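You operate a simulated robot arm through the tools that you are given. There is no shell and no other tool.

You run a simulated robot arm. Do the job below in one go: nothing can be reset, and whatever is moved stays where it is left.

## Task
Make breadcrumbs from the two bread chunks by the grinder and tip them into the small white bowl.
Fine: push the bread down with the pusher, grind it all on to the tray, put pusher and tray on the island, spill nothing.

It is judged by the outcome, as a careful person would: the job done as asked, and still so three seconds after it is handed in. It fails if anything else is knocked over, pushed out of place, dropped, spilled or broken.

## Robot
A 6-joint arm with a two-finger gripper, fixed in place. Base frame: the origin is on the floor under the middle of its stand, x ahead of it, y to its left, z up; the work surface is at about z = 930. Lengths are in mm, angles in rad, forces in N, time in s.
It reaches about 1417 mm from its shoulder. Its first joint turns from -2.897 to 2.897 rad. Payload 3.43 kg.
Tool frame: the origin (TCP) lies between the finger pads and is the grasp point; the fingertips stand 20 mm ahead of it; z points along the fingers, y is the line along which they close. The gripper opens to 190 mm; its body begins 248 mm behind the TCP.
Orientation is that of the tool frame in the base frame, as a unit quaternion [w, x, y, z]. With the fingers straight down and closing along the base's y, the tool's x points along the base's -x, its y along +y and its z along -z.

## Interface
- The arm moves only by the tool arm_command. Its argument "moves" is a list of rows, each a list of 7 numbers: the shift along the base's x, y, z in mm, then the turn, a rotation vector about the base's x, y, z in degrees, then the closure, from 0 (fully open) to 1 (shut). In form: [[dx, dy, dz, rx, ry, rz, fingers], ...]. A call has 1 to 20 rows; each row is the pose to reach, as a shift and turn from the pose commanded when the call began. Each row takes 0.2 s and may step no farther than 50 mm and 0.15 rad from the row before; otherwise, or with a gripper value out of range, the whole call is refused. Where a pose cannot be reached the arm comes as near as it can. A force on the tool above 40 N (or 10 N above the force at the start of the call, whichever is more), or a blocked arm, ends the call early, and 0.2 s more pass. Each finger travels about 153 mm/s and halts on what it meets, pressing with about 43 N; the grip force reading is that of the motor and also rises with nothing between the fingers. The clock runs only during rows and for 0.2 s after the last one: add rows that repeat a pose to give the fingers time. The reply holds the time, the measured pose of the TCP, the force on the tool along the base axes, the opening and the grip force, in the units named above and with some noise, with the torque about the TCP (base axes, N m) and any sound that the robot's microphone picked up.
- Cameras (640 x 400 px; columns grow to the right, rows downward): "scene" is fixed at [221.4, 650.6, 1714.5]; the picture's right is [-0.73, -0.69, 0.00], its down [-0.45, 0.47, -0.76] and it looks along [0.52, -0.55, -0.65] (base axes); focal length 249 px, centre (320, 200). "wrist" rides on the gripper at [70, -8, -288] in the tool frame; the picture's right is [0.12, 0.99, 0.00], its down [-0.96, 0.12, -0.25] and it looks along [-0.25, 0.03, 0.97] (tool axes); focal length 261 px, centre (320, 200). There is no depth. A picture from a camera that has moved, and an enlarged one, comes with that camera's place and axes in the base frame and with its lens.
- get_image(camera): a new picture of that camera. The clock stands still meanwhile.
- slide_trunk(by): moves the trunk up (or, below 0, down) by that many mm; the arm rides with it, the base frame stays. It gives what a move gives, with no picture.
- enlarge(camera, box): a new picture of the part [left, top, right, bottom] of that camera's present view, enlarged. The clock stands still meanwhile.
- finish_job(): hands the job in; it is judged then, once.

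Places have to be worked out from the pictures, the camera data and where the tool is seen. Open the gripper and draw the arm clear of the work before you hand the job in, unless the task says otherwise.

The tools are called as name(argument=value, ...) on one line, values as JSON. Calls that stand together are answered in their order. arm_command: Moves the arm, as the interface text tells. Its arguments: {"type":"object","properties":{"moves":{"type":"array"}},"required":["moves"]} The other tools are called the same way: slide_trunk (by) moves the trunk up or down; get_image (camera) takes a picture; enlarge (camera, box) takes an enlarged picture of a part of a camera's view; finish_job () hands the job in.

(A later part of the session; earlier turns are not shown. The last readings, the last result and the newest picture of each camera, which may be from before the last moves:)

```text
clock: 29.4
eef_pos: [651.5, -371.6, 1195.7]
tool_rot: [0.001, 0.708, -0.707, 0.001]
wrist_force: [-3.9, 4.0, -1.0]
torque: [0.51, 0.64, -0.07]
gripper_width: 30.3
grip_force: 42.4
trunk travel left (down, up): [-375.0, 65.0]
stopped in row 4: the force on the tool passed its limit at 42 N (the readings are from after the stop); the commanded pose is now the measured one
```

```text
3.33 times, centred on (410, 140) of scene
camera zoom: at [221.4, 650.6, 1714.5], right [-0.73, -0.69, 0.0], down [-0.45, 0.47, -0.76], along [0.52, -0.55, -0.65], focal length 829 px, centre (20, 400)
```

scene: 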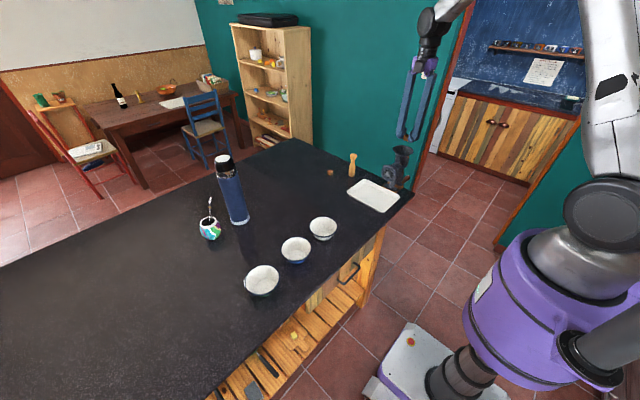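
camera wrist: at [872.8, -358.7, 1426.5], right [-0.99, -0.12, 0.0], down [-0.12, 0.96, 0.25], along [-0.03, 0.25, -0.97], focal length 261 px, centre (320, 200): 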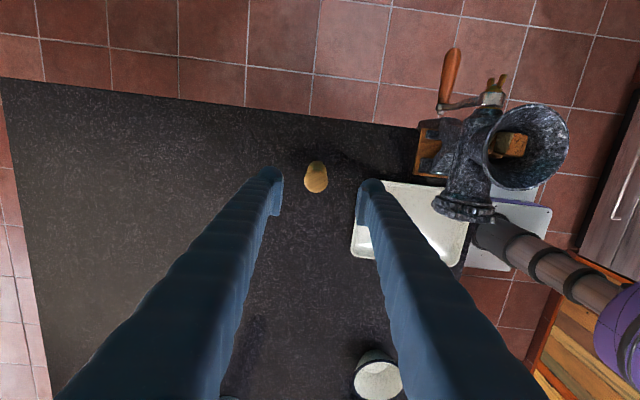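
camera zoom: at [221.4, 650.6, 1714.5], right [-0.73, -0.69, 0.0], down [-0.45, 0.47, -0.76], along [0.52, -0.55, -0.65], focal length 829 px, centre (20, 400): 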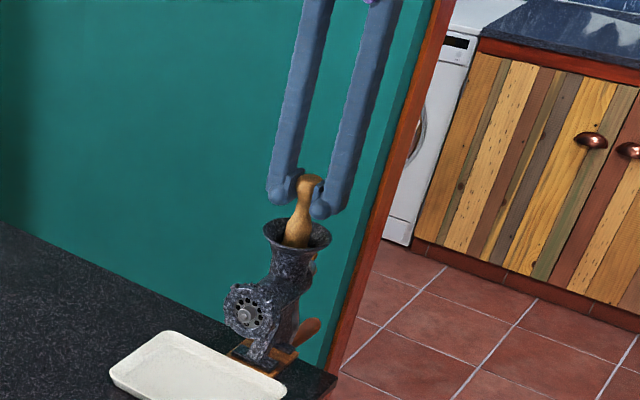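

The push stopped at 42 N, with side forces showing the throat lies a few mm toward -x/+y (about (648,-368)), so the pusher is on the throat's edge. I'll ease up, shift and press again gently.

arm_command(moves=[[0, 0, 6, 0, 0, 0, 0.9], [-3, 3, 6, 0, 0, 0, 0.9], [-3, 3, 2, 0, 0, 0, 0.9], [-3, 3, -2, 0, 0, 0, 0.9], [-3, 3, -5, 0, 0, 0, 0.9]])

enlarge(camera="wrist", box=[280, 120, 360, 220])

enlarge(camera="scene", box=[380, 110, 430, 180])

```text
clock: 30.6
eef_pos: [648.6, -368.5, 1194.4]
tool_rot: [-0.001, 0.707, -0.707, 0.003]
wrist_force: [-0.3, 0.1, -0.3]
torque: [-0.01, 0.0, 0.04]
gripper_width: 30.3
grip_force: 42.2
trunk travel left (down, up): [-375.0, 65.0]
```

```text
4.00 times, centred on (320, 170) of wrist
camera zoom: at [653.5, -436.9, 1480.9], right [-0.99, -0.12, 0.0], down [-0.12, 0.96, 0.24], along [-0.03, 0.24, -0.97], focal length 1043 px, centre (320, 320)
```

zoom: 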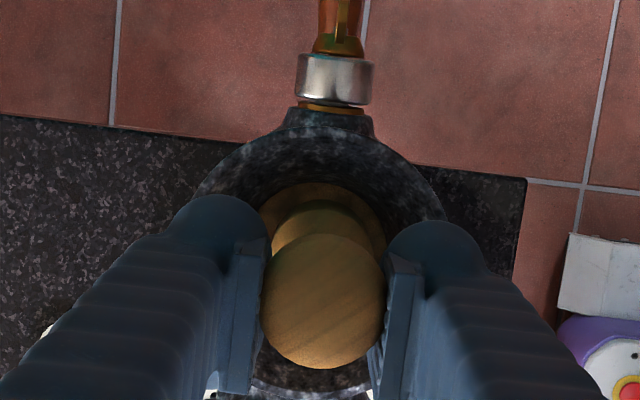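

```text
5.71 times, centred on (405, 145) of scene
camera zoom: at [221.4, 650.6, 1714.5], right [-0.73, -0.69, 0.0], down [-0.45, 0.47, -0.76], along [0.52, -0.55, -0.65], focal length 1421 px, centre (-166, 514)
```

zoom: 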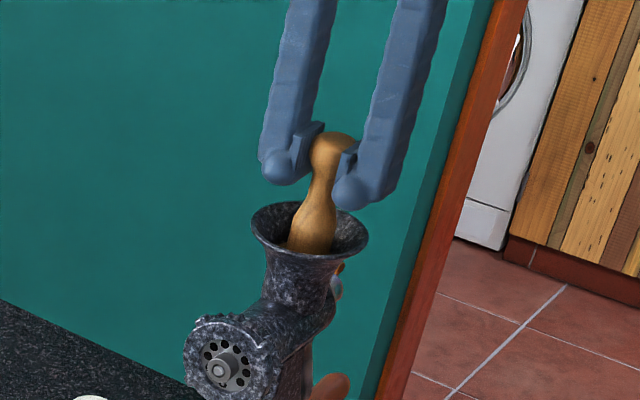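

No side load now at z=1194, so the shift helped. I'll press down again in small steps.

arm_command(moves=[[0, 0, -4, 0, 0, 0, 0.9], [0, 0, -8, 0, 0, 0, 0.9], [0, 0, -12, 0, 0, 0, 0.9], [0, 0, -16, 0, 0, 0, 0.9], [0, 0, -20, 0, 0, 0, 0.9], [0, 0, -24, 0, 0, 0, 0.9]])

enlarge(camera="wrist", box=[280, 120, 360, 220])

enlarge(camera="scene", box=[380, 110, 430, 180])

```text
clock: 31.9
eef_pos: [649.3, -369.9, 1180.0]
tool_rot: [0.001, -0.707, 0.707, -0.006]
wrist_force: [-2.5, 2.3, 15.5]
torque: [0.08, 0.59, -0.05]
gripper_width: 30.2
grip_force: 42.5
trunk travel left (down, up): [-375.0, 65.0]
stopped in row 6: the force on the tool passed its limit at 42 N (the readings are from after the stop); the commanded pose is now the measured one
```

```text
4.00 times, centred on (320, 170) of wrist
camera zoom: at [652.7, -436.4, 1466.8], right [-0.99, -0.12, -0.01], down [-0.12, 0.96, 0.24], along [-0.02, 0.24, -0.97], focal length 1043 px, centre (320, 320)
```

zoom: 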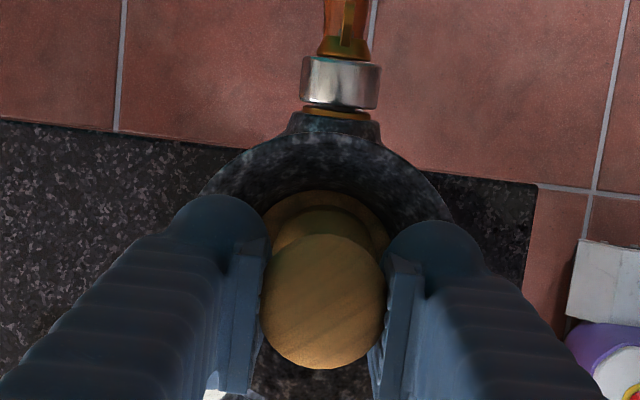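

```text
5.71 times, centred on (405, 145) of scene
camera zoom: at [221.4, 650.6, 1714.5], right [-0.73, -0.69, 0.0], down [-0.45, 0.47, -0.76], along [0.52, -0.55, -0.65], focal length 1421 px, centre (-166, 514)
```

zoom: 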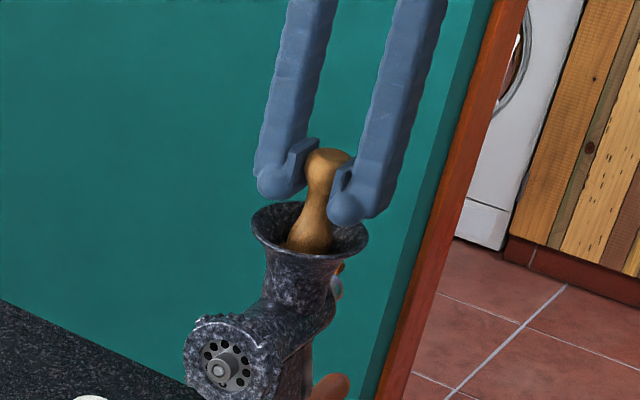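

It went about 15 mm deeper before reaching 42 N, with a small side load still toward -x/+y. I'll relieve it, shift slightly and press once more.

arm_command(moves=[[0, 0, 8, 0, 0, 0, 0.9], [-2, 2, 8, 0, 0, 0, 0.9], [-2, 2, 4, 0, 0, 0, 0.9], [-2, 2, 0, 0, 0, 0, 0.9], [-2, 2, -3, 0, 0, 0, 0.9], [-2, 2, -6, 0, 0, 0, 0.9], [-2, 2, -9, 0, 0, 0, 0.9], [-2, 2, -12, 0, 0, 0, 0.9]])

enlarge(camera="scene", box=[380, 110, 430, 180])

```text
clock: 33.1
eef_pos: [648.9, -366.9, 1180.2]
tool_rot: [-0.002, 0.708, -0.706, 0.009]
wrist_force: [-5.5, 3.2, 16.9]
torque: [0.13, 0.72, -0.1]
gripper_width: 30.4
grip_force: 43.2
trunk travel left (down, up): [-375.0, 65.0]
stopped in row 6: the force on the tool passed its limit at 42 N (the readings are from after the stop); the commanded pose is now the measured one
```

```text
5.71 times, centred on (405, 145) of scene
camera zoom: at [221.4, 650.6, 1714.5], right [-0.73, -0.69, 0.0], down [-0.45, 0.47, -0.76], along [0.52, -0.55, -0.65], focal length 1421 px, centre (-166, 514)
```

zoom: 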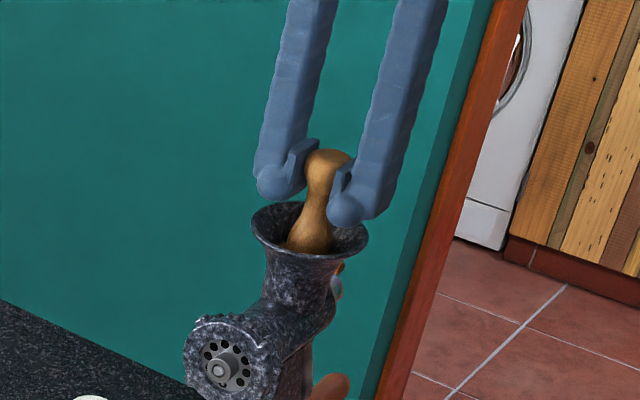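

It stops at the same depth, so something solid is under it. I'll pull the pusher out and shift +y so the wrist camera looks straight down the throat.

arm_command(moves=[[0, 0, 15, 0, 0, 0, 0.9], [0, 0, 35, 0, 0, 0, 0.9], [0, 0, 65, 0, 0, 0, 0.9], [0, 0, 95, 0, 0, 0, 0.9], [0, 10, 115, 0, 0, 0, 0.9], [0, 40, 115, 0, 0, 0, 0.9], [0, 75, 115, 0, 0, 0, 0.9], [0, 75, 115, 0, 0, 0, 0.9]])

get_image(camera="wrist")

enlarge(camera="wrist", box=[280, 80, 380, 200])

enlarge(camera="scene", box=[370, 80, 450, 200])

```text
clock: 35.0
eef_pos: [649.2, -293.0, 1293.1]
tool_rot: [-0.002, 0.708, -0.707, 0.009]
wrist_force: [-0.2, -0.6, -2.2]
torque: [-0.03, 0.04, -0.01]
gripper_width: 30.1
grip_force: 42.9
trunk travel left (down, up): [-375.0, 65.0]
```

```text
taken
camera wrist: at [652.6, -359.6, 1579.9], right [-0.99, -0.12, -0.01], down [-0.12, 0.96, 0.24], along [-0.02, 0.24, -0.97], focal length 261 px, centre (320, 200)
```

wrist: 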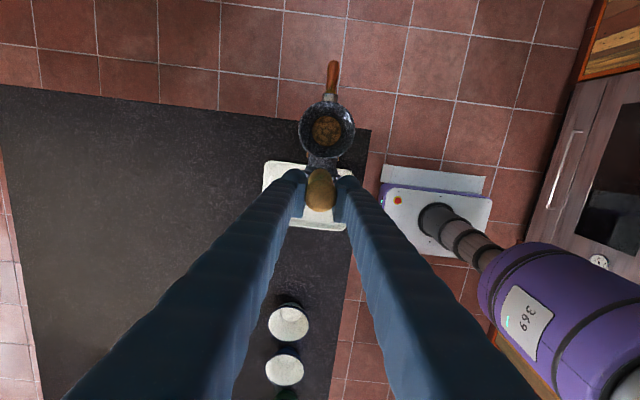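

```text
3.33 times, centred on (330, 140) of wrist
camera zoom: at [652.6, -359.6, 1579.9], right [-0.99, -0.12, -0.01], down [-0.12, 0.96, 0.24], along [-0.02, 0.24, -0.97], focal length 869 px, centre (287, 400)
```

zoom: 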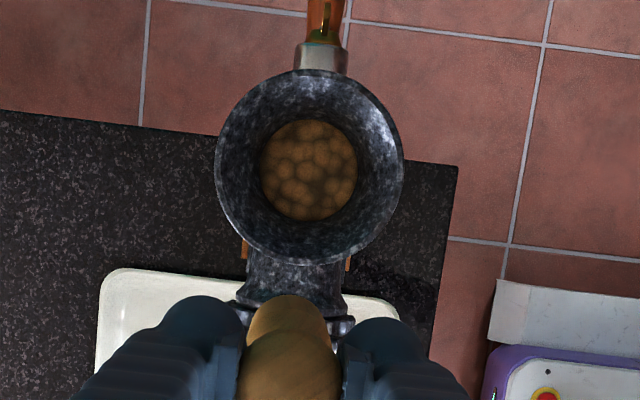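

```text
3.33 times, centred on (410, 140) of scene
camera zoom: at [221.4, 650.6, 1714.5], right [-0.73, -0.69, 0.0], down [-0.45, 0.47, -0.76], along [0.52, -0.55, -0.65], focal length 829 px, centre (20, 400)
```

zoom: 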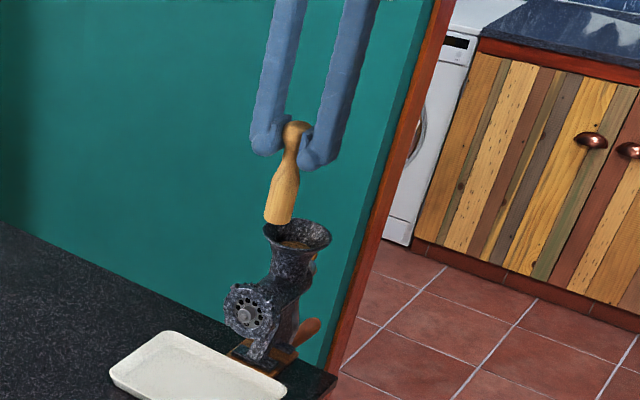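

The pushing worked: the throat now shows a packed mass of crushed bread, and the hopper centre refines to about (647,-367.5). I'll return the pusher to its old spot on the island, then crank.

arm_command(moves=[[30, 1, 0, 0, 0, 0, 0.9], [70, 2, 0, 0, 0, 0, 0.9], [110, 3, 0, 0, 0, 0, 0.9], [150, 4, 0, 0, 0, 0, 0.9], [190, 5, -10, 0, 0, 0, 0.9], [218, 5, -40, 0, 0, 0, 0.9], [221, 5, -85, 0, 0, 0, 0.9], [221, 5, -130, 0, 0, 0, 0.9], [221, 5, -175, 0, 0, 0, 0.9], [221, 5, -215, 0, 0, 0, 0.9], [221, 5, -238, 0, 0, 0, 0.9], [221, 5, -238, 0, 0, 0, 0.9]])

enlarge(camera="scene", box=[325, 125, 385, 180])

enlarge(camera="wrist", box=[260, 140, 380, 240])

```text
clock: 37.5
eef_pos: [870.5, -289.1, 1055.0]
tool_rot: [-0.002, 0.708, -0.707, 0.008]
wrist_force: [0.1, 0.4, -0.6]
torque: [-0.02, 0.02, 0.02]
gripper_width: 30.0
grip_force: 43.2
trunk travel left (down, up): [-375.0, 65.0]
```

```text
7.27 times, centred on (355, 152) of scene
camera zoom: at [221.4, 650.6, 1714.5], right [-0.73, -0.69, 0.0], down [-0.45, 0.47, -0.76], along [0.52, -0.55, -0.65], focal length 1808 px, centre (66, 546)
```

zoom: 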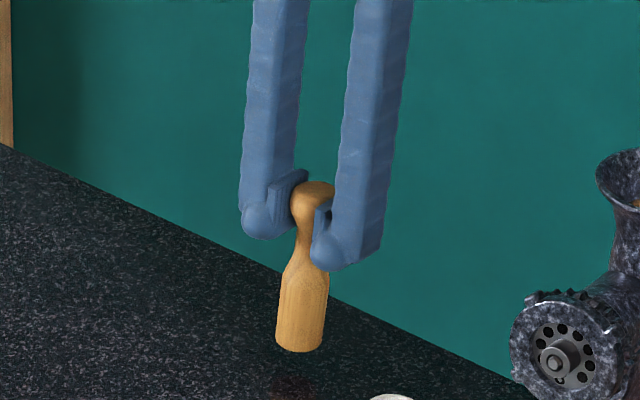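

```text
4.00 times, centred on (320, 190) of wrist
camera zoom: at [873.2, -356.2, 1342.7], right [-0.99, -0.12, -0.01], down [-0.12, 0.96, 0.24], along [-0.02, 0.24, -0.97], focal length 1043 px, centre (320, 240)
```

zoom: 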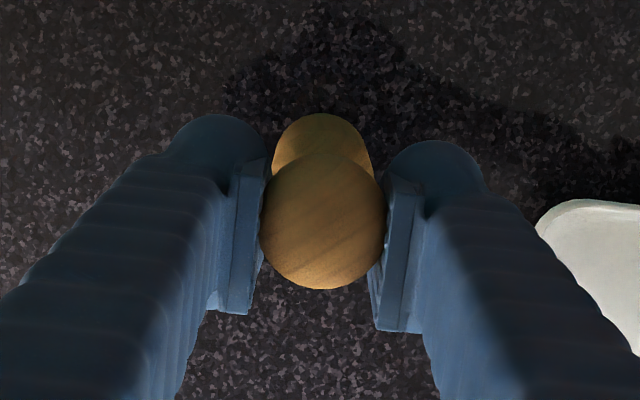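

By image comparison the pusher's bottom is about 27 mm above the island. I'll straighten the tool's ~1° tilt and lower until it just touches.

arm_command(moves=[[0, 0, -10, 0.25, 0.4, 0, 0.9], [0, 0, -18, 0.5, 0.8, 0, 0.9], [0, 0, -23, 0.5, 0.8, 0, 0.9], [0, 0, -26, 0.5, 0.8, 0, 0.9], [0, 0, -26, 0.5, 0.8, 0, 0.9]])

enlarge(camera="scene", box=[325, 125, 385, 180])

```text
clock: 38.8
eef_pos: [871.2, -289.5, 1034.0]
tool_rot: [-0.002, 0.708, -0.706, 0.004]
wrist_force: [-4.1, 0.9, 13.8]
torque: [-0.23, 0.38, -0.07]
gripper_width: 30.4
grip_force: 43.2
trunk travel left (down, up): [-375.0, 65.0]
stopped in row 5: the force on the tool passed its limit at 41 N (the readings are from after the stop); the commanded pose is now the measured one
```

```text
7.27 times, centred on (355, 152) of scene
camera zoom: at [221.4, 650.6, 1714.5], right [-0.73, -0.69, 0.0], down [-0.45, 0.47, -0.76], along [0.52, -0.55, -0.65], focal length 1808 px, centre (66, 546)
```

zoom: 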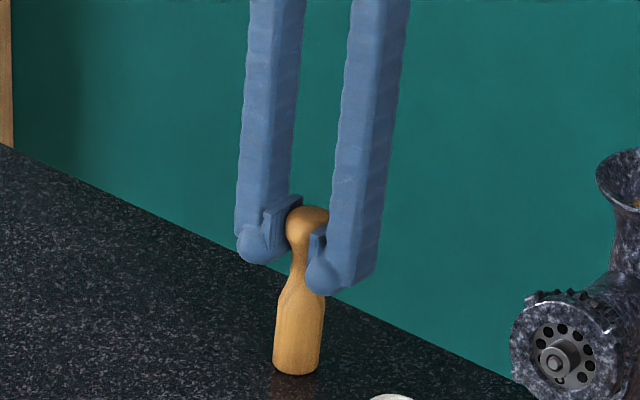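

It's standing on the island and pressed lightly. I'll relieve 1 mm, open the fingers evenly, then rise clear.

arm_command(moves=[[0, 0, 1, 0, 0, 0, 0.9], [0, 0, 1, 0, 0, 0, 0.83], [0, 0, 1, 0, 0, 0, 0.7], [0, 0, 1, 0, 0, 0, 0.6], [0, 0, 1, 0, 0, 0, 0.55], [0, 0, 30, 0, 0, 0, 0.55], [0, 0, 75, 0, 0, 0, 0.55], [0, 0, 120, 0, 0, 0, 0.55], [0, 0, 150, 0, 0, 0, 0.55]])

enlarge(camera="scene", box=[325, 105, 415, 190])

get_image(camera="wrist")

```text
clock: 40.8
eef_pos: [873.5, -287.6, 1180.9]
tool_rot: [-0.001, 0.708, -0.706, 0.003]
wrist_force: [-0.5, -0.2, -0.4]
torque: [-0.03, -0.03, -0.01]
gripper_width: 85.3
grip_force: 0.0
trunk travel left (down, up): [-375.0, 65.0]
```

```text
4.71 times, centred on (370, 148) of scene
camera zoom: at [221.4, 650.6, 1714.5], right [-0.73, -0.69, 0.0], down [-0.45, 0.47, -0.76], along [0.52, -0.55, -0.65], focal length 1170 px, centre (85, 447)
```

zoom: 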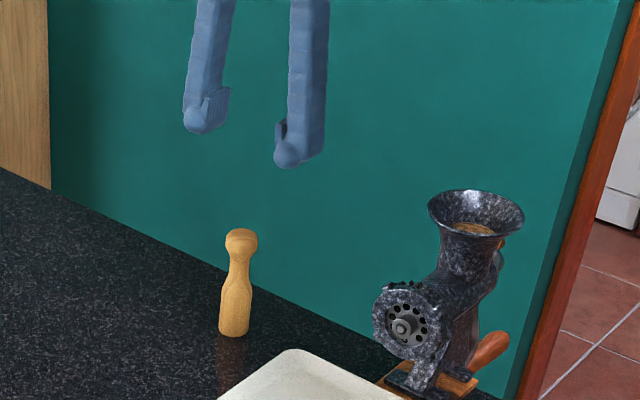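

```text
taken
camera wrist: at [878.2, -357.4, 1468.3], right [-0.99, -0.12, 0.0], down [-0.12, 0.96, 0.25], along [-0.03, 0.24, -0.97], focal length 261 px, centre (320, 200)
```

wrist: 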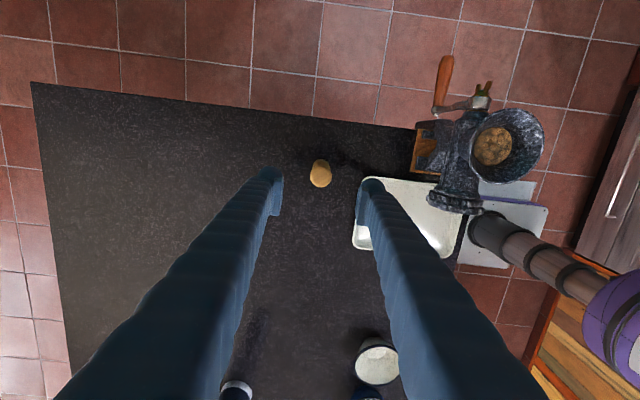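

The pusher stands upright where it was. Now I need precise crank geometry, so I'll enlarge the crank from this viewpoint before moving over it.

enlarge(camera="wrist", box=[400, 40, 560, 230])

arm_command(moves=[[-30, -30, 20, 0, 0, 0, 0.55], [-60, -60, 40, 0, 0, 0, 0.55], [-90, -90, 40, 0, 0, 0, 0.55], [-120, -120, 40, 0, 0, 0, 0.55], [-150, -150, 40, 0, 0, 0, 0.55], [-180, -180, 40, 0, 0, 0, 0.55], [-210, -205, 40, 0, 0, 0, 0.55], [-223, -216, 20, 0, 0, 0, 0.55], [-223, -216, 20, 0, 0, 0, 0.55]])

get_image(camera="wrist")

enlarge(camera="wrist", box=[270, 120, 370, 300])

```text
2.11 times, centred on (480, 135) of wrist
camera zoom: at [878.2, -357.4, 1468.3], right [-0.99, -0.12, 0.0], down [-0.12, 0.96, 0.25], along [-0.03, 0.24, -0.97], focal length 549 px, centre (-17, 337)
```

zoom: 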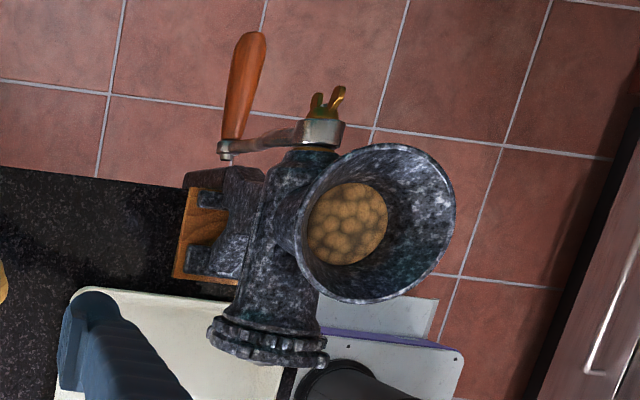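

```text
clock: 42.8
eef_pos: [648.0, -504.9, 1203.9]
tool_rot: [-0.001, 0.707, -0.707, 0.002]
wrist_force: [0.1, 0.4, 0.1]
torque: [-0.01, -0.02, 0.01]
gripper_width: 85.5
grip_force: 0.1
trunk travel left (down, up): [-375.0, 65.0]
```

```text
taken
camera wrist: at [654.2, -574.1, 1491.2], right [-0.99, -0.12, -0.01], down [-0.12, 0.96, 0.25], along [-0.02, 0.24, -0.97], focal length 261 px, centre (320, 200)
```

wrist: 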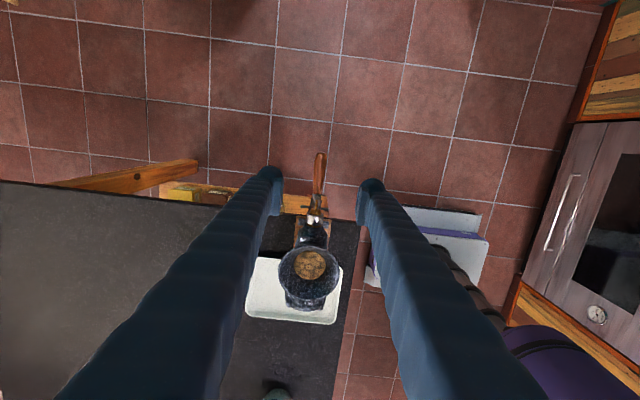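

```text
2.22 times, centred on (320, 210) of wrist
camera zoom: at [654.2, -574.1, 1491.2], right [-0.99, -0.12, -0.01], down [-0.12, 0.96, 0.25], along [-0.02, 0.24, -0.97], focal length 579 px, centre (320, 178)
```

zoom: 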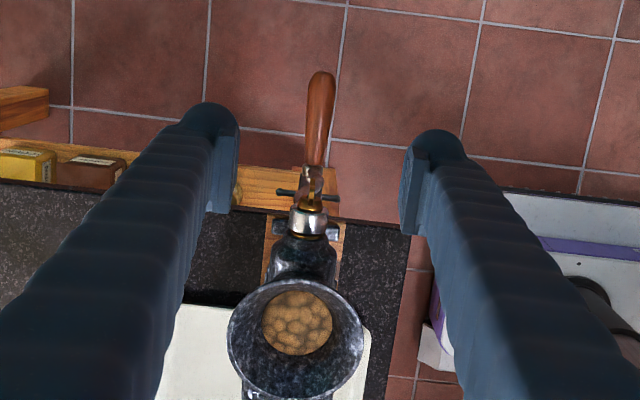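

Triangulation puts the crank axis at about x≈649, z≈1050, with the handle straight below at z≈895, so the radius is about 150. I'm above it at y≈-504, and I'll descend part way and check the handle between the fingers.

arm_command(moves=[[1, 0, -45, 0.15, 0.2, 0, 0.55], [1, 0, -90, 0.3, 0.3, 0, 0.55], [1, 0, -135, 0.3, 0.3, 0, 0.55], [1, 0, -180, 0.3, 0.3, 0, 0.55], [1, 0, -225, 0.3, 0.3, 0, 0.55], [1, 0, -245, 0.3, 0.3, 0, 0.55], [1, 0, -245, 0.3, 0.3, 0, 0.55]])

get_image(camera="wrist")

enlarge(camera="scene", box=[370, 60, 450, 200])

```text
clock: 44.4
eef_pos: [650.8, -505.9, 957.0]
tool_rot: [-0.001, 0.707, -0.707, -0.002]
wrist_force: [0.4, 0.9, 0.6]
torque: [-0.03, 0.03, -0.01]
gripper_width: 85.4
grip_force: 0.2
trunk travel left (down, up): [-375.0, 65.0]
```

```text
taken
camera wrist: at [657.6, -575.5, 1243.4], right [-0.99, -0.12, 0.0], down [-0.12, 0.96, 0.25], along [-0.03, 0.25, -0.97], focal length 261 px, centre (320, 200)
```

wrist: 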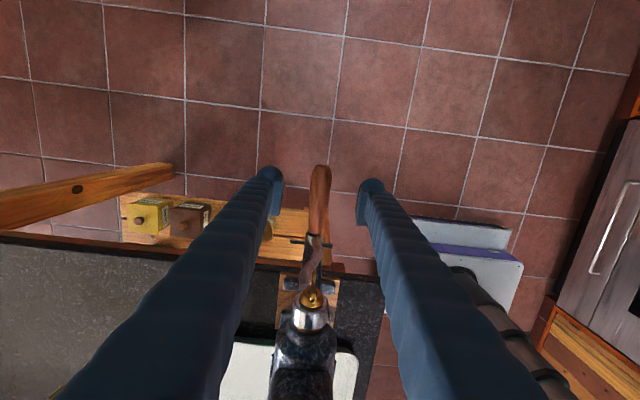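

```text
2.86 times, centred on (410, 130) of scene
camera zoom: at [221.4, 650.6, 1714.5], right [-0.73, -0.69, 0.0], down [-0.45, 0.47, -0.76], along [0.52, -0.55, -0.65], focal length 710 px, centre (63, 400)
```

zoom: 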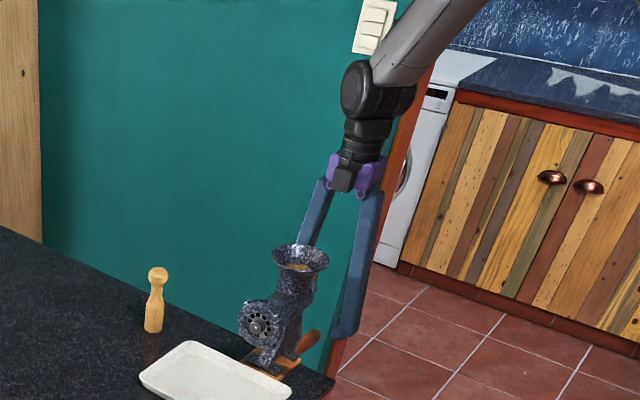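

I'll zoom in to measure the handle's apparent width and position, which gives its depth.

enlarge(camera="wrist", box=[270, 150, 370, 340])

enlarge(camera="wrist", box=[295, 155, 345, 215])

enlarge(camera="scene", box=[390, 135, 430, 200])

```text
2.11 times, centred on (320, 245) of wrist
camera zoom: at [657.6, -575.5, 1243.4], right [-0.99, -0.12, 0.0], down [-0.12, 0.96, 0.25], along [-0.03, 0.25, -0.97], focal length 549 px, centre (320, 105)
```

zoom: 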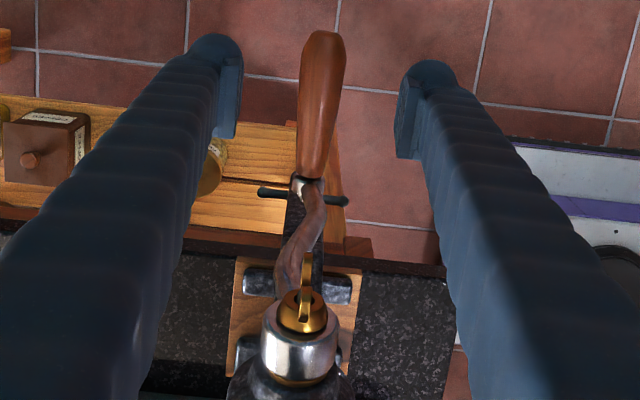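

```text
6.67 times, centred on (320, 185) of wrist
camera zoom: at [657.6, -575.5, 1243.4], right [-0.99, -0.12, 0.0], down [-0.12, 0.96, 0.25], along [-0.03, 0.25, -0.97], focal length 1738 px, centre (320, 300)
```

zoom: 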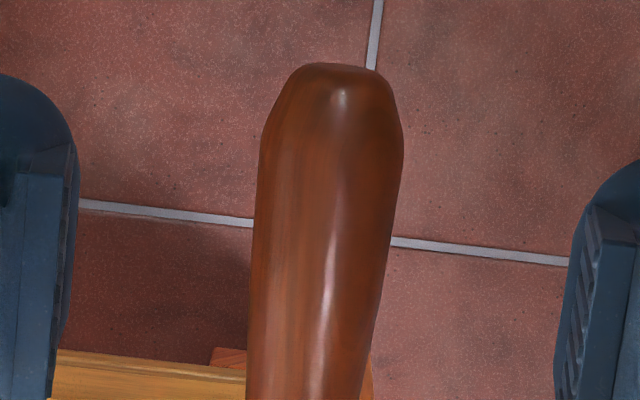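

```text
6.15 times, centred on (410, 168) of scene
camera zoom: at [221.4, 650.6, 1714.5], right [-0.73, -0.69, 0.0], down [-0.45, 0.47, -0.76], along [0.52, -0.55, -0.65], focal length 1530 px, centre (-234, 400)
```

zoom: 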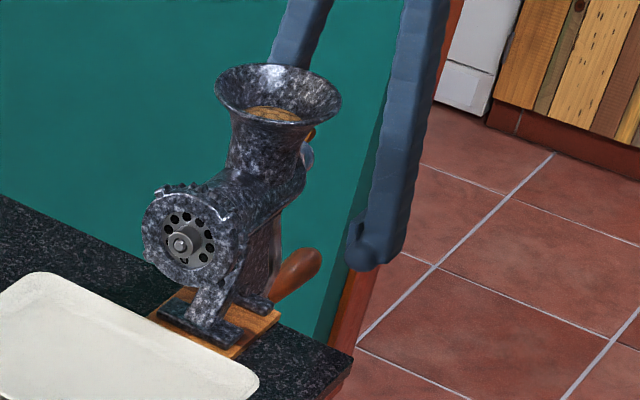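

The handle is about 27 mm thick, at x≈648.5 and z≈895, right between the fingers. I'll descend 60 mm and close on it.

arm_command(moves=[[-1, 0, -30, 0, 0, 0, 0.55], [-1, 0, -60, 0, 0, 0, 0.55], [-1, 0, -60, 0, 0, 0, 0.7], [-1, 0, -60, 0, 0, 0, 0.85], [-1, 0, -60, 0, 0, 0, 0.92], [-1, 0, -60, 0, 0, 0, 0.92]])

get_image(camera="wrist")

enlarge(camera="scene", box=[370, 100, 450, 200])

```text
clock: 45.8
eef_pos: [650.1, -506.6, 897.3]
tool_rot: [-0.001, 0.708, -0.706, -0.001]
wrist_force: [0.3, 0.0, 0.1]
torque: [0.0, 0.04, 0.0]
gripper_width: 23.5
grip_force: 43.1
trunk travel left (down, up): [-375.0, 65.0]
```

```text
taken
camera wrist: at [656.9, -575.8, 1183.8], right [-0.99, -0.12, 0.0], down [-0.12, 0.96, 0.25], along [-0.03, 0.25, -0.97], focal length 261 px, centre (320, 200)
```

wrist: 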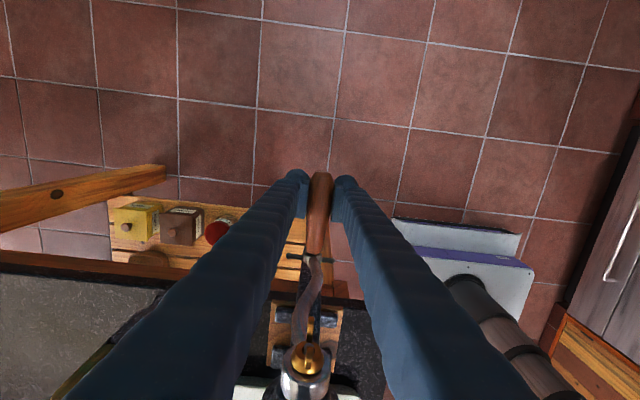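

```text
4.00 times, centred on (410, 150) of scene
camera zoom: at [221.4, 650.6, 1714.5], right [-0.73, -0.69, 0.0], down [-0.45, 0.47, -0.76], along [0.52, -0.55, -0.65], focal length 995 px, centre (-40, 400)
```

zoom: 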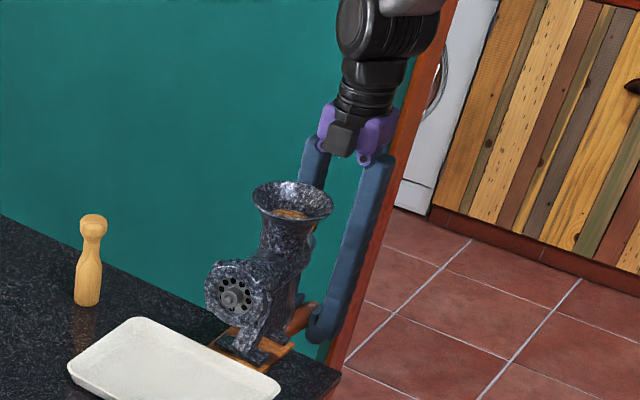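

The handle is gripped (23.5 mm, 43 N). I'll try a gentle 40° arc with R≈150, clockwise as seen from the crank side (toward -x first), and read the forces.

arm_command(moves=[[-13.1, 0, 0.6, 0, 0, 0, 0.92], [-26, 0, 2.3, 0, 0, 0, 0.92], [-38.8, 0, 5.1, 0, 0, 0, 0.92], [-51.3, 0, 9.0, 0, 0, 0, 0.92], [-63.4, 0, 14.1, 0, 0, 0, 0.92], [-75, 0, 20.1, 0, 0, 0, 0.92], [-86, 0, 27.1, 0, 0, 0, 0.92], [-96.4, 0, 35.1, 0, 0, 0, 0.92]])

enlarge(camera="scene", box=[370, 100, 450, 200])

get_image(camera="wrist")

```text
clock: 47.6
eef_pos: [553.4, -505.5, 932.9]
tool_rot: [-0.002, 0.708, -0.706, -0.001]
wrist_force: [0.5, -1.9, 0.2]
torque: [0.43, 0.03, 0.09]
gripper_width: 23.4
grip_force: 42.7
trunk travel left (down, up): [-375.0, 65.0]
```

```text
4.00 times, centred on (410, 150) of scene
camera zoom: at [221.4, 650.6, 1714.5], right [-0.73, -0.69, 0.0], down [-0.45, 0.47, -0.76], along [0.52, -0.55, -0.65], focal length 995 px, centre (-40, 400)
```

zoom: 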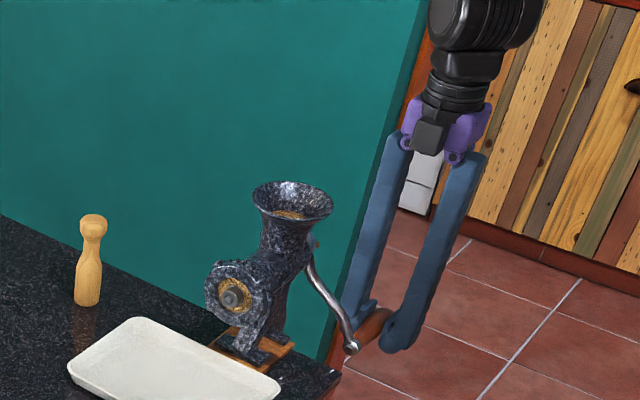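

```text
taken
camera wrist: at [559.7, -575.8, 1219.4], right [-0.99, -0.12, 0.0], down [-0.12, 0.96, 0.25], along [-0.03, 0.25, -0.97], focal length 261 px, centre (320, 200)
```

wrist: 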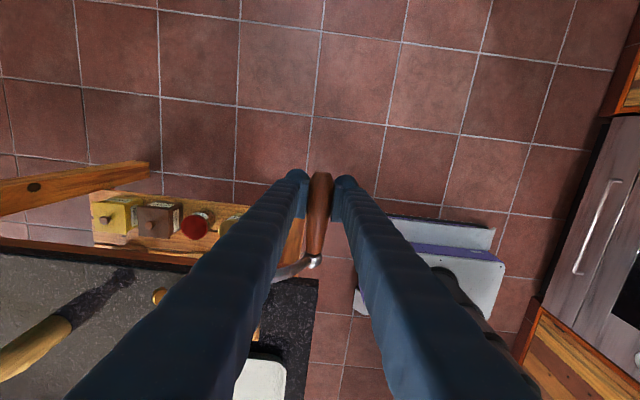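

Very low forces, and bread is already showing at the plate holes, so both direction and radius look right. I'll continue the arc to 90° and check the force again.

arm_command(moves=[[-18.5, 0, 18.5, 0, 0, 0, 0.92], [-33.5, 0, 39.9, 0, 0, 0, 0.92], [-44.6, 0, 63.6, 0, 0, 0, 0.92], [-51.3, 0, 88.9, 0, 0, 0, 0.92], [-53.6, 0, 114.9, 0, 0, 0, 0.92]])

enlarge(camera="scene", box=[350, 120, 430, 220])

```text
clock: 48.8
eef_pos: [501.1, -505.7, 1048.0]
tool_rot: [-0.001, 0.707, -0.707, -0.002]
wrist_force: [-0.3, 2.1, 2.5]
torque: [0.22, 0.03, 0.23]
gripper_width: 23.6
grip_force: 42.8
trunk travel left (down, up): [-375.0, 65.0]
```

```text
4.00 times, centred on (390, 170) of scene
camera zoom: at [221.4, 650.6, 1714.5], right [-0.73, -0.69, 0.0], down [-0.45, 0.47, -0.76], along [0.52, -0.55, -0.65], focal length 995 px, centre (40, 320)
```

zoom: 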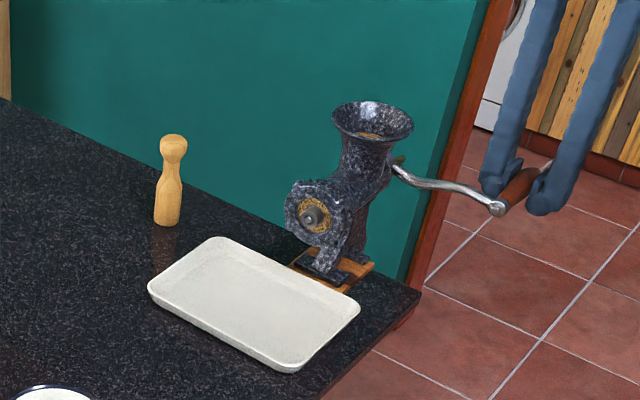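

Forces stay near 2 N at 90° and the plate is full of bread. I'll continue over the top to 270°.

arm_command(moves=[[2.3, 0, 26, 0, 0, 0, 0.92], [9, 0, 51.3, 0, 0, 0, 0.92], [20.1, 0, 75, 0, 0, 0, 0.92], [35.1, 0, 96.4, 0, 0, 0, 0.92], [53.6, 0, 114.9, 0, 0, 0, 0.92], [75, 0, 129.9, 0, 0, 0, 0.92], [98.7, 0, 141, 0, 0, 0, 0.92], [124, 0, 147.7, 0, 0, 0, 0.92], [150, 0, 150, 0, 0, 0, 0.92], [176, 0, 147.7, 0, 0, 0, 0.92], [201.3, 0, 141, 0, 0, 0, 0.92], [225, 0, 129.9, 0, 0, 0, 0.92], [246.4, 0, 114.9, 0, 0, 0, 0.92], [264.9, 0, 96.4, 0, 0, 0, 0.92], [279.9, 0, 75, 0, 0, 0, 0.92], [291, 0, 51.3, 0, 0, 0, 0.92], [297.7, 0, 26, 0, 0, 0, 0.92], [300, 0, 0, 0, 0, 0, 0.92]])

enlarge(camera="scene", box=[350, 120, 430, 220])

get_image(camera="wrist")

```text
clock: 52.6
eef_pos: [800.7, -505.6, 1047.2]
tool_rot: [0.0, 0.708, -0.706, -0.002]
wrist_force: [-1.2, 2.0, -3.2]
torque: [-0.47, -0.01, -0.02]
gripper_width: 23.5
grip_force: 43.0
trunk travel left (down, up): [-375.0, 65.0]
```

```text
4.00 times, centred on (390, 170) of scene
camera zoom: at [221.4, 650.6, 1714.5], right [-0.73, -0.69, 0.0], down [-0.45, 0.47, -0.76], along [0.52, -0.55, -0.65], focal length 995 px, centre (40, 320)
```

zoom: 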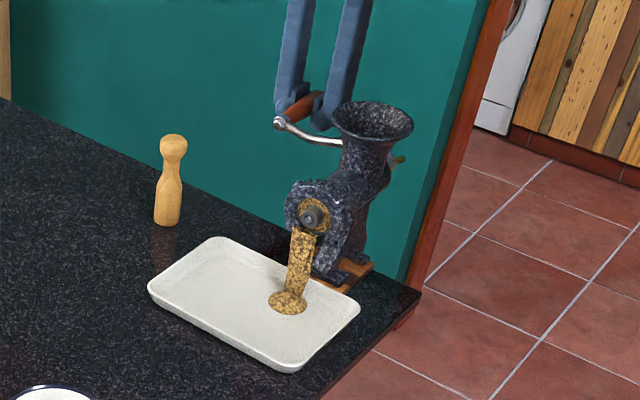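

```text
taken
camera wrist: at [807.5, -575.8, 1332.6], right [-0.99, -0.12, 0.0], down [-0.12, 0.96, 0.25], along [-0.03, 0.25, -0.97], focal length 261 px, centre (320, 200)
```

wrist: 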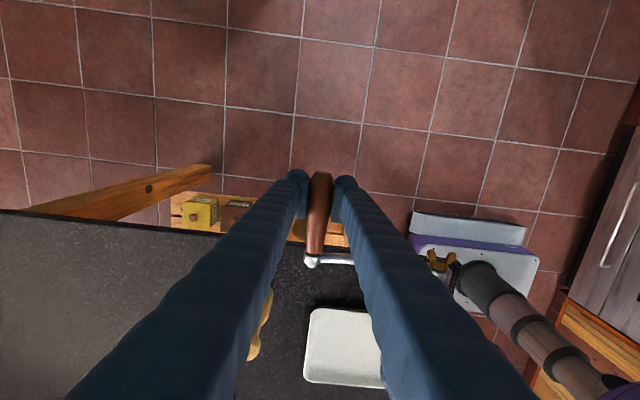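

Crumbs are pouring neatly onto the tray, landing near (643,-240). I'll keep cranking from 270° round to 450°.

arm_command(moves=[[-2.3, 0, -26, 0, 0, 0, 0.92], [-9, 0, -51.3, 0, 0, 0, 0.92], [-20.1, 0, -75, 0, 0, 0, 0.92], [-35.1, 0, -96.4, 0, 0, 0, 0.92], [-53.6, 0, -114.9, 0, 0, 0, 0.92], [-75, 0, -129.9, 0, 0, 0, 0.92], [-98.7, 0, -141, 0, 0, 0, 0.92], [-124, 0, -147.7, 0, 0, 0, 0.92], [-150, 0, -150, 0, 0, 0, 0.92], [-176, 0, -147.7, 0, 0, 0, 0.92], [-201.3, 0, -141, 0, 0, 0, 0.92], [-225, 0, -129.9, 0, 0, 0, 0.92], [-246.4, 0, -114.9, 0, 0, 0, 0.92], [-264.9, 0, -96.4, 0, 0, 0, 0.92], [-279.9, 0, -75, 0, 0, 0, 0.92], [-291, 0, -51.3, 0, 0, 0, 0.92], [-297.7, 0, -26, 0, 0, 0, 0.92], [-300, 0, 0, 0, 0, 0, 0.92]])

enlarge(camera="scene", box=[340, 120, 430, 220])

```text
clock: 56.4
eef_pos: [499.6, -504.8, 1047.4]
tool_rot: [-0.001, 0.707, -0.707, -0.001]
wrist_force: [5.6, 0.7, 1.5]
torque: [0.19, 0.06, 0.18]
gripper_width: 23.6
grip_force: 42.9
trunk travel left (down, up): [-375.0, 65.0]
```

```text
4.00 times, centred on (385, 170) of scene
camera zoom: at [221.4, 650.6, 1714.5], right [-0.73, -0.69, 0.0], down [-0.45, 0.47, -0.76], along [0.52, -0.55, -0.65], focal length 995 px, centre (60, 320)
```

zoom: 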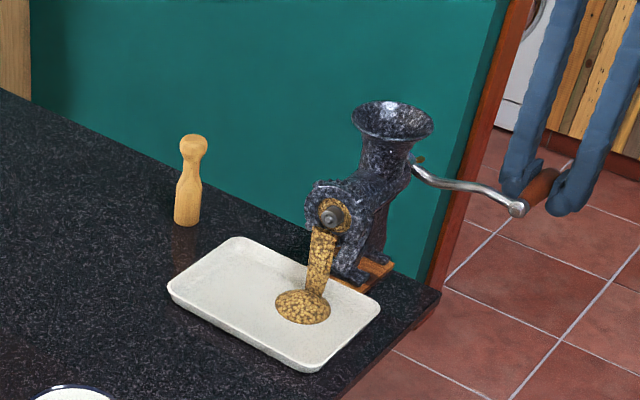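

The pile is growing and everything lands on the tray. I'll continue another half turn over the top.

arm_command(moves=[[2.3, 0, 26, 0, 0, 0, 0.92], [9, 0, 51.3, 0, 0, 0, 0.92], [20.1, 0, 75, 0, 0, 0, 0.92], [35.1, 0, 96.4, 0, 0, 0, 0.92], [53.6, 0, 114.9, 0, 0, 0, 0.92], [75, 0, 129.9, 0, 0, 0, 0.92], [98.7, 0, 141, 0, 0, 0, 0.92], [124, 0, 147.7, 0, 0, 0, 0.92], [150, 0, 150, 0, 0, 0, 0.92], [176, 0, 147.7, 0, 0, 0, 0.92], [201.3, 0, 141, 0, 0, 0, 0.92], [225, 0, 129.9, 0, 0, 0, 0.92], [246.4, 0, 114.9, 0, 0, 0, 0.92], [264.9, 0, 96.4, 0, 0, 0, 0.92], [279.9, 0, 75, 0, 0, 0, 0.92], [291, 0, 51.3, 0, 0, 0, 0.92], [297.7, 0, 26, 0, 0, 0, 0.92], [300, 0, 0, 0, 0, 0, 0.92]])

enlarge(camera="scene", box=[340, 120, 430, 220])

```text
clock: 60.2
eef_pos: [799.3, -505.1, 1046.4]
tool_rot: [0.0, 0.708, -0.706, -0.002]
wrist_force: [0.6, 3.4, -2.8]
torque: [-0.47, 0.02, -0.02]
gripper_width: 23.4
grip_force: 42.9
trunk travel left (down, up): [-375.0, 65.0]
```

```text
4.00 times, centred on (385, 170) of scene
camera zoom: at [221.4, 650.6, 1714.5], right [-0.73, -0.69, 0.0], down [-0.45, 0.47, -0.76], along [0.52, -0.55, -0.65], focal length 995 px, centre (60, 320)
```

zoom: 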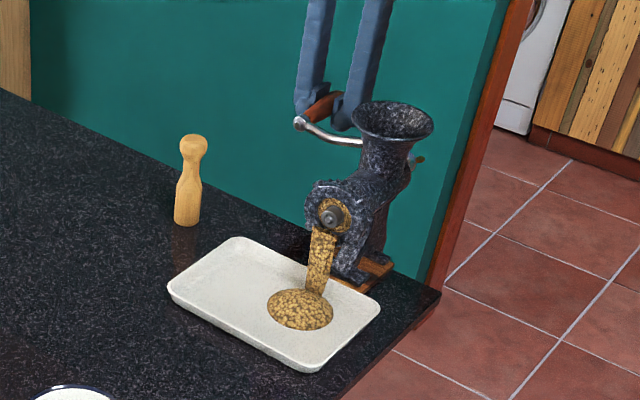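

The pile keeps growing with low force. I'll continue another half turn through the bottom.

arm_command(moves=[[-2.3, 0, -26, 0, 0, 0, 0.92], [-9, 0, -51.3, 0, 0, 0, 0.92], [-20.1, 0, -75, 0, 0, 0, 0.92], [-35.1, 0, -96.4, 0, 0, 0, 0.92], [-53.6, 0, -114.9, 0, 0, 0, 0.92], [-75, 0, -129.9, 0, 0, 0, 0.92], [-98.7, 0, -141, 0, 0, 0, 0.92], [-124, 0, -147.7, 0, 0, 0, 0.92], [-150, 0, -150, 0, 0, 0, 0.92], [-176, 0, -147.7, 0, 0, 0, 0.92], [-201.3, 0, -141, 0, 0, 0, 0.92], [-225, 0, -129.9, 0, 0, 0, 0.92], [-246.4, 0, -114.9, 0, 0, 0, 0.92], [-264.9, 0, -96.4, 0, 0, 0, 0.92], [-279.9, 0, -75, 0, 0, 0, 0.92], [-291, 0, -51.3, 0, 0, 0, 0.92], [-297.7, 0, -26, 0, 0, 0, 0.92], [-300, 0, 0, 0, 0, 0, 0.92]])

enlarge(camera="scene", box=[340, 120, 430, 220])

```text
clock: 64.0
eef_pos: [500.6, -506.3, 1048.7]
tool_rot: [-0.001, 0.707, -0.707, -0.002]
wrist_force: [0.2, 3.9, 0.0]
torque: [0.01, 0.02, 0.13]
gripper_width: 23.5
grip_force: 43.7
trunk travel left (down, up): [-375.0, 65.0]
```

```text
4.00 times, centred on (385, 170) of scene
camera zoom: at [221.4, 650.6, 1714.5], right [-0.73, -0.69, 0.0], down [-0.45, 0.47, -0.76], along [0.52, -0.55, -0.65], focal length 995 px, centre (60, 320)
```

zoom: 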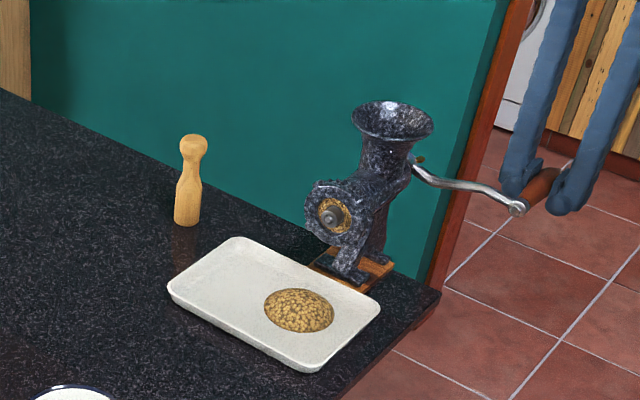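

The stream has stopped. I'll turn another half turn to be sure nothing more comes, then bring the crank to the bottom and check inside the hopper.

arm_command(moves=[[2.3, 0, 26, 0, 0, 0, 0.92], [9, 0, 51.3, 0, 0, 0, 0.92], [20.1, 0, 75, 0, 0, 0, 0.92], [35.1, 0, 96.4, 0, 0, 0, 0.92], [53.6, 0, 114.9, 0, 0, 0, 0.92], [75, 0, 129.9, 0, 0, 0, 0.92], [98.7, 0, 141, 0, 0, 0, 0.92], [124, 0, 147.7, 0, 0, 0, 0.92], [150, 0, 150, 0, 0, 0, 0.92], [176, 0, 147.7, 0, 0, 0, 0.92], [201.3, 0, 141, 0, 0, 0, 0.92], [225, 0, 129.9, 0, 0, 0, 0.92], [246.4, 0, 114.9, 0, 0, 0, 0.92], [264.9, 0, 96.4, 0, 0, 0, 0.92], [279.9, 0, 75, 0, 0, 0, 0.92], [291, 0, 51.3, 0, 0, 0, 0.92], [297.7, 0, 26, 0, 0, 0, 0.92], [300, 0, 0, 0, 0, 0, 0.92]])

enlarge(camera="scene", box=[340, 120, 430, 220])

enlarge(camera="scene", box=[375, 140, 425, 200])

```text
clock: 67.8
eef_pos: [800.4, -505.0, 1046.1]
tool_rot: [-0.001, 0.708, -0.706, -0.003]
wrist_force: [-3.8, 2.2, -2.2]
torque: [-0.1, -0.01, 0.04]
gripper_width: 23.4
grip_force: 43.0
trunk travel left (down, up): [-375.0, 65.0]
```

```text
4.00 times, centred on (385, 170) of scene
camera zoom: at [221.4, 650.6, 1714.5], right [-0.73, -0.69, 0.0], down [-0.45, 0.47, -0.76], along [0.52, -0.55, -0.65], focal length 995 px, centre (60, 320)
```

zoom: 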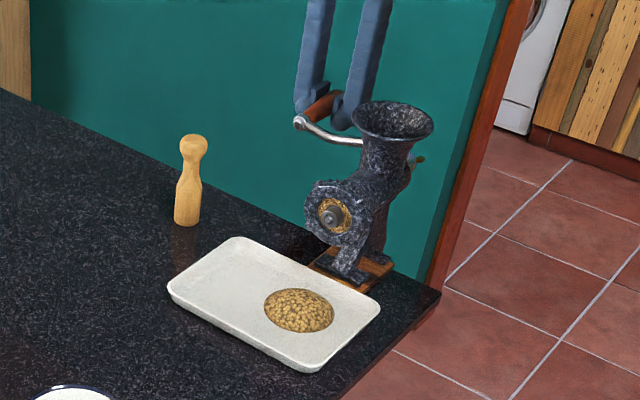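

```text
6.67 times, centred on (400, 170) of scene
camera zoom: at [221.4, 650.6, 1714.5], right [-0.73, -0.69, 0.0], down [-0.45, 0.47, -0.76], along [0.52, -0.55, -0.65], focal length 1658 px, centre (-213, 400)
```

zoom: 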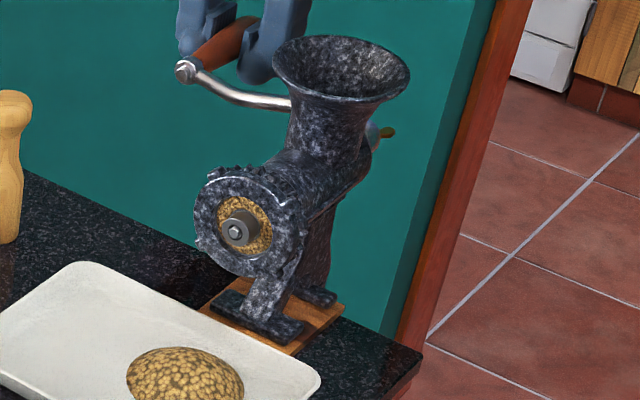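

The cranking torque has dropped and nothing more flows. I'll bring the crank down to its original rest position, release the handle, back off and look into the hopper.

arm_command(moves=[[-2.3, 0, -26, 0, 0, 0, 0.92], [-9, 0, -51.3, 0, 0, 0, 0.92], [-20.1, 0, -75, 0, 0, 0, 0.92], [-35.1, 0, -96.4, 0, 0, 0, 0.92], [-53.6, 0, -114.9, 0, 0, 0, 0.92], [-75, 0, -129.9, 0, 0, 0, 0.92], [-98.7, 0, -141, 0, 0, 0, 0.92], [-124, 0, -147.7, 0, 0, 0, 0.92], [-150, 0, -150, 0, 0, 0, 0.92], [-150, 0, -150, 0, 0, 0, 0.92]])

enlarge(camera="scene", box=[340, 120, 430, 220])

```text
clock: 70.0
eef_pos: [649.5, -505.0, 897.9]
tool_rot: [-0.001, 0.708, -0.706, -0.002]
wrist_force: [0.2, 0.4, -2.7]
torque: [-0.22, 0.02, -0.04]
gripper_width: 23.4
grip_force: 43.2
trunk travel left (down, up): [-375.0, 65.0]
```

```text
4.00 times, centred on (385, 170) of scene
camera zoom: at [221.4, 650.6, 1714.5], right [-0.73, -0.69, 0.0], down [-0.45, 0.47, -0.76], along [0.52, -0.55, -0.65], focal length 995 px, centre (60, 320)
```

zoom: 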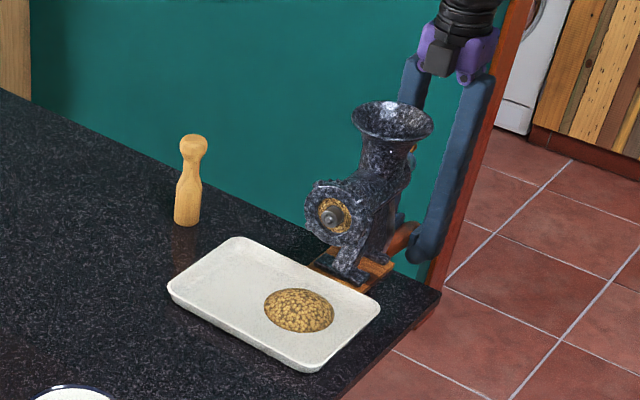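

The crank is back at its bottom rest. I'll open the fingers, rise straight up, then move over so the wrist camera looks down the throat.

arm_command(moves=[[0, 0, 0, 0, 0, 0, 0.8], [0, 0, 0, 0, 0, 0, 0.6], [0, 0, 0, 0, 0, 0, 0.55], [0, 0, 40, 0, 0, 0, 0.55], [0, 0, 88, 0, 0, 0, 0.55], [0, 0, 136, 0, 0, 0, 0.55], [0, 0, 184, 0, 0, 0, 0.55], [0, 0, 232, 0, 0, 0, 0.55], [0, 0, 280, 0, 0, 0, 0.55], [0, 20, 325, 0, 0, 0, 0.55], [0, 60, 350, 0, 0, 0, 0.55], [0, 105, 355, 0, 0, 0, 0.55], [0, 150, 355, 0, 0, 0, 0.55], [0, 195, 355, 0, 0, 0, 0.55], [0, 212, 355, 0, 0, 0, 0.55], [0, 212, 355, 0, 0, 0, 0.55]])

get_image(camera="wrist")

enlarge(camera="wrist", box=[290, 90, 370, 180])

```text
clock: 73.4
eef_pos: [649.4, -293.4, 1252.9]
tool_rot: [-0.002, 0.707, -0.707, 0.0]
wrist_force: [-0.5, 0.2, 0.7]
torque: [0.02, 0.0, -0.01]
gripper_width: 85.6
grip_force: 0.1
trunk travel left (down, up): [-375.0, 65.0]
```

```text
taken
camera wrist: at [656.3, -363.6, 1539.3], right [-0.99, -0.12, 0.0], down [-0.12, 0.96, 0.25], along [-0.03, 0.25, -0.97], focal length 261 px, centre (320, 200)
```

wrist: 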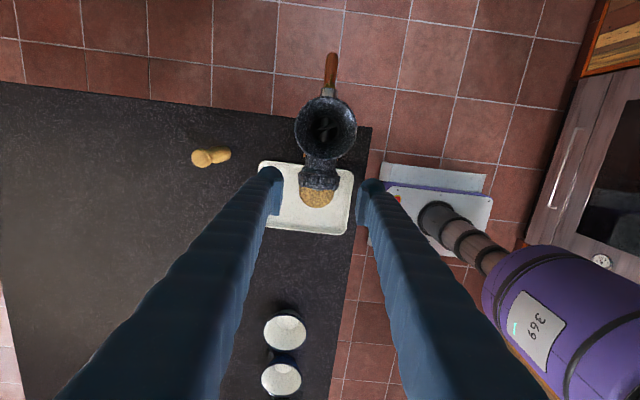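

```text
4.44 times, centred on (330, 135) of wrist
camera zoom: at [656.3, -363.6, 1539.3], right [-0.99, -0.12, 0.0], down [-0.12, 0.96, 0.25], along [-0.03, 0.25, -0.97], focal length 1158 px, centre (276, 489)
```

zoom: 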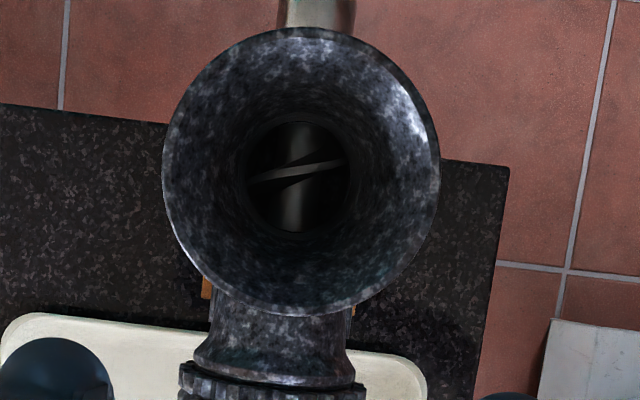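

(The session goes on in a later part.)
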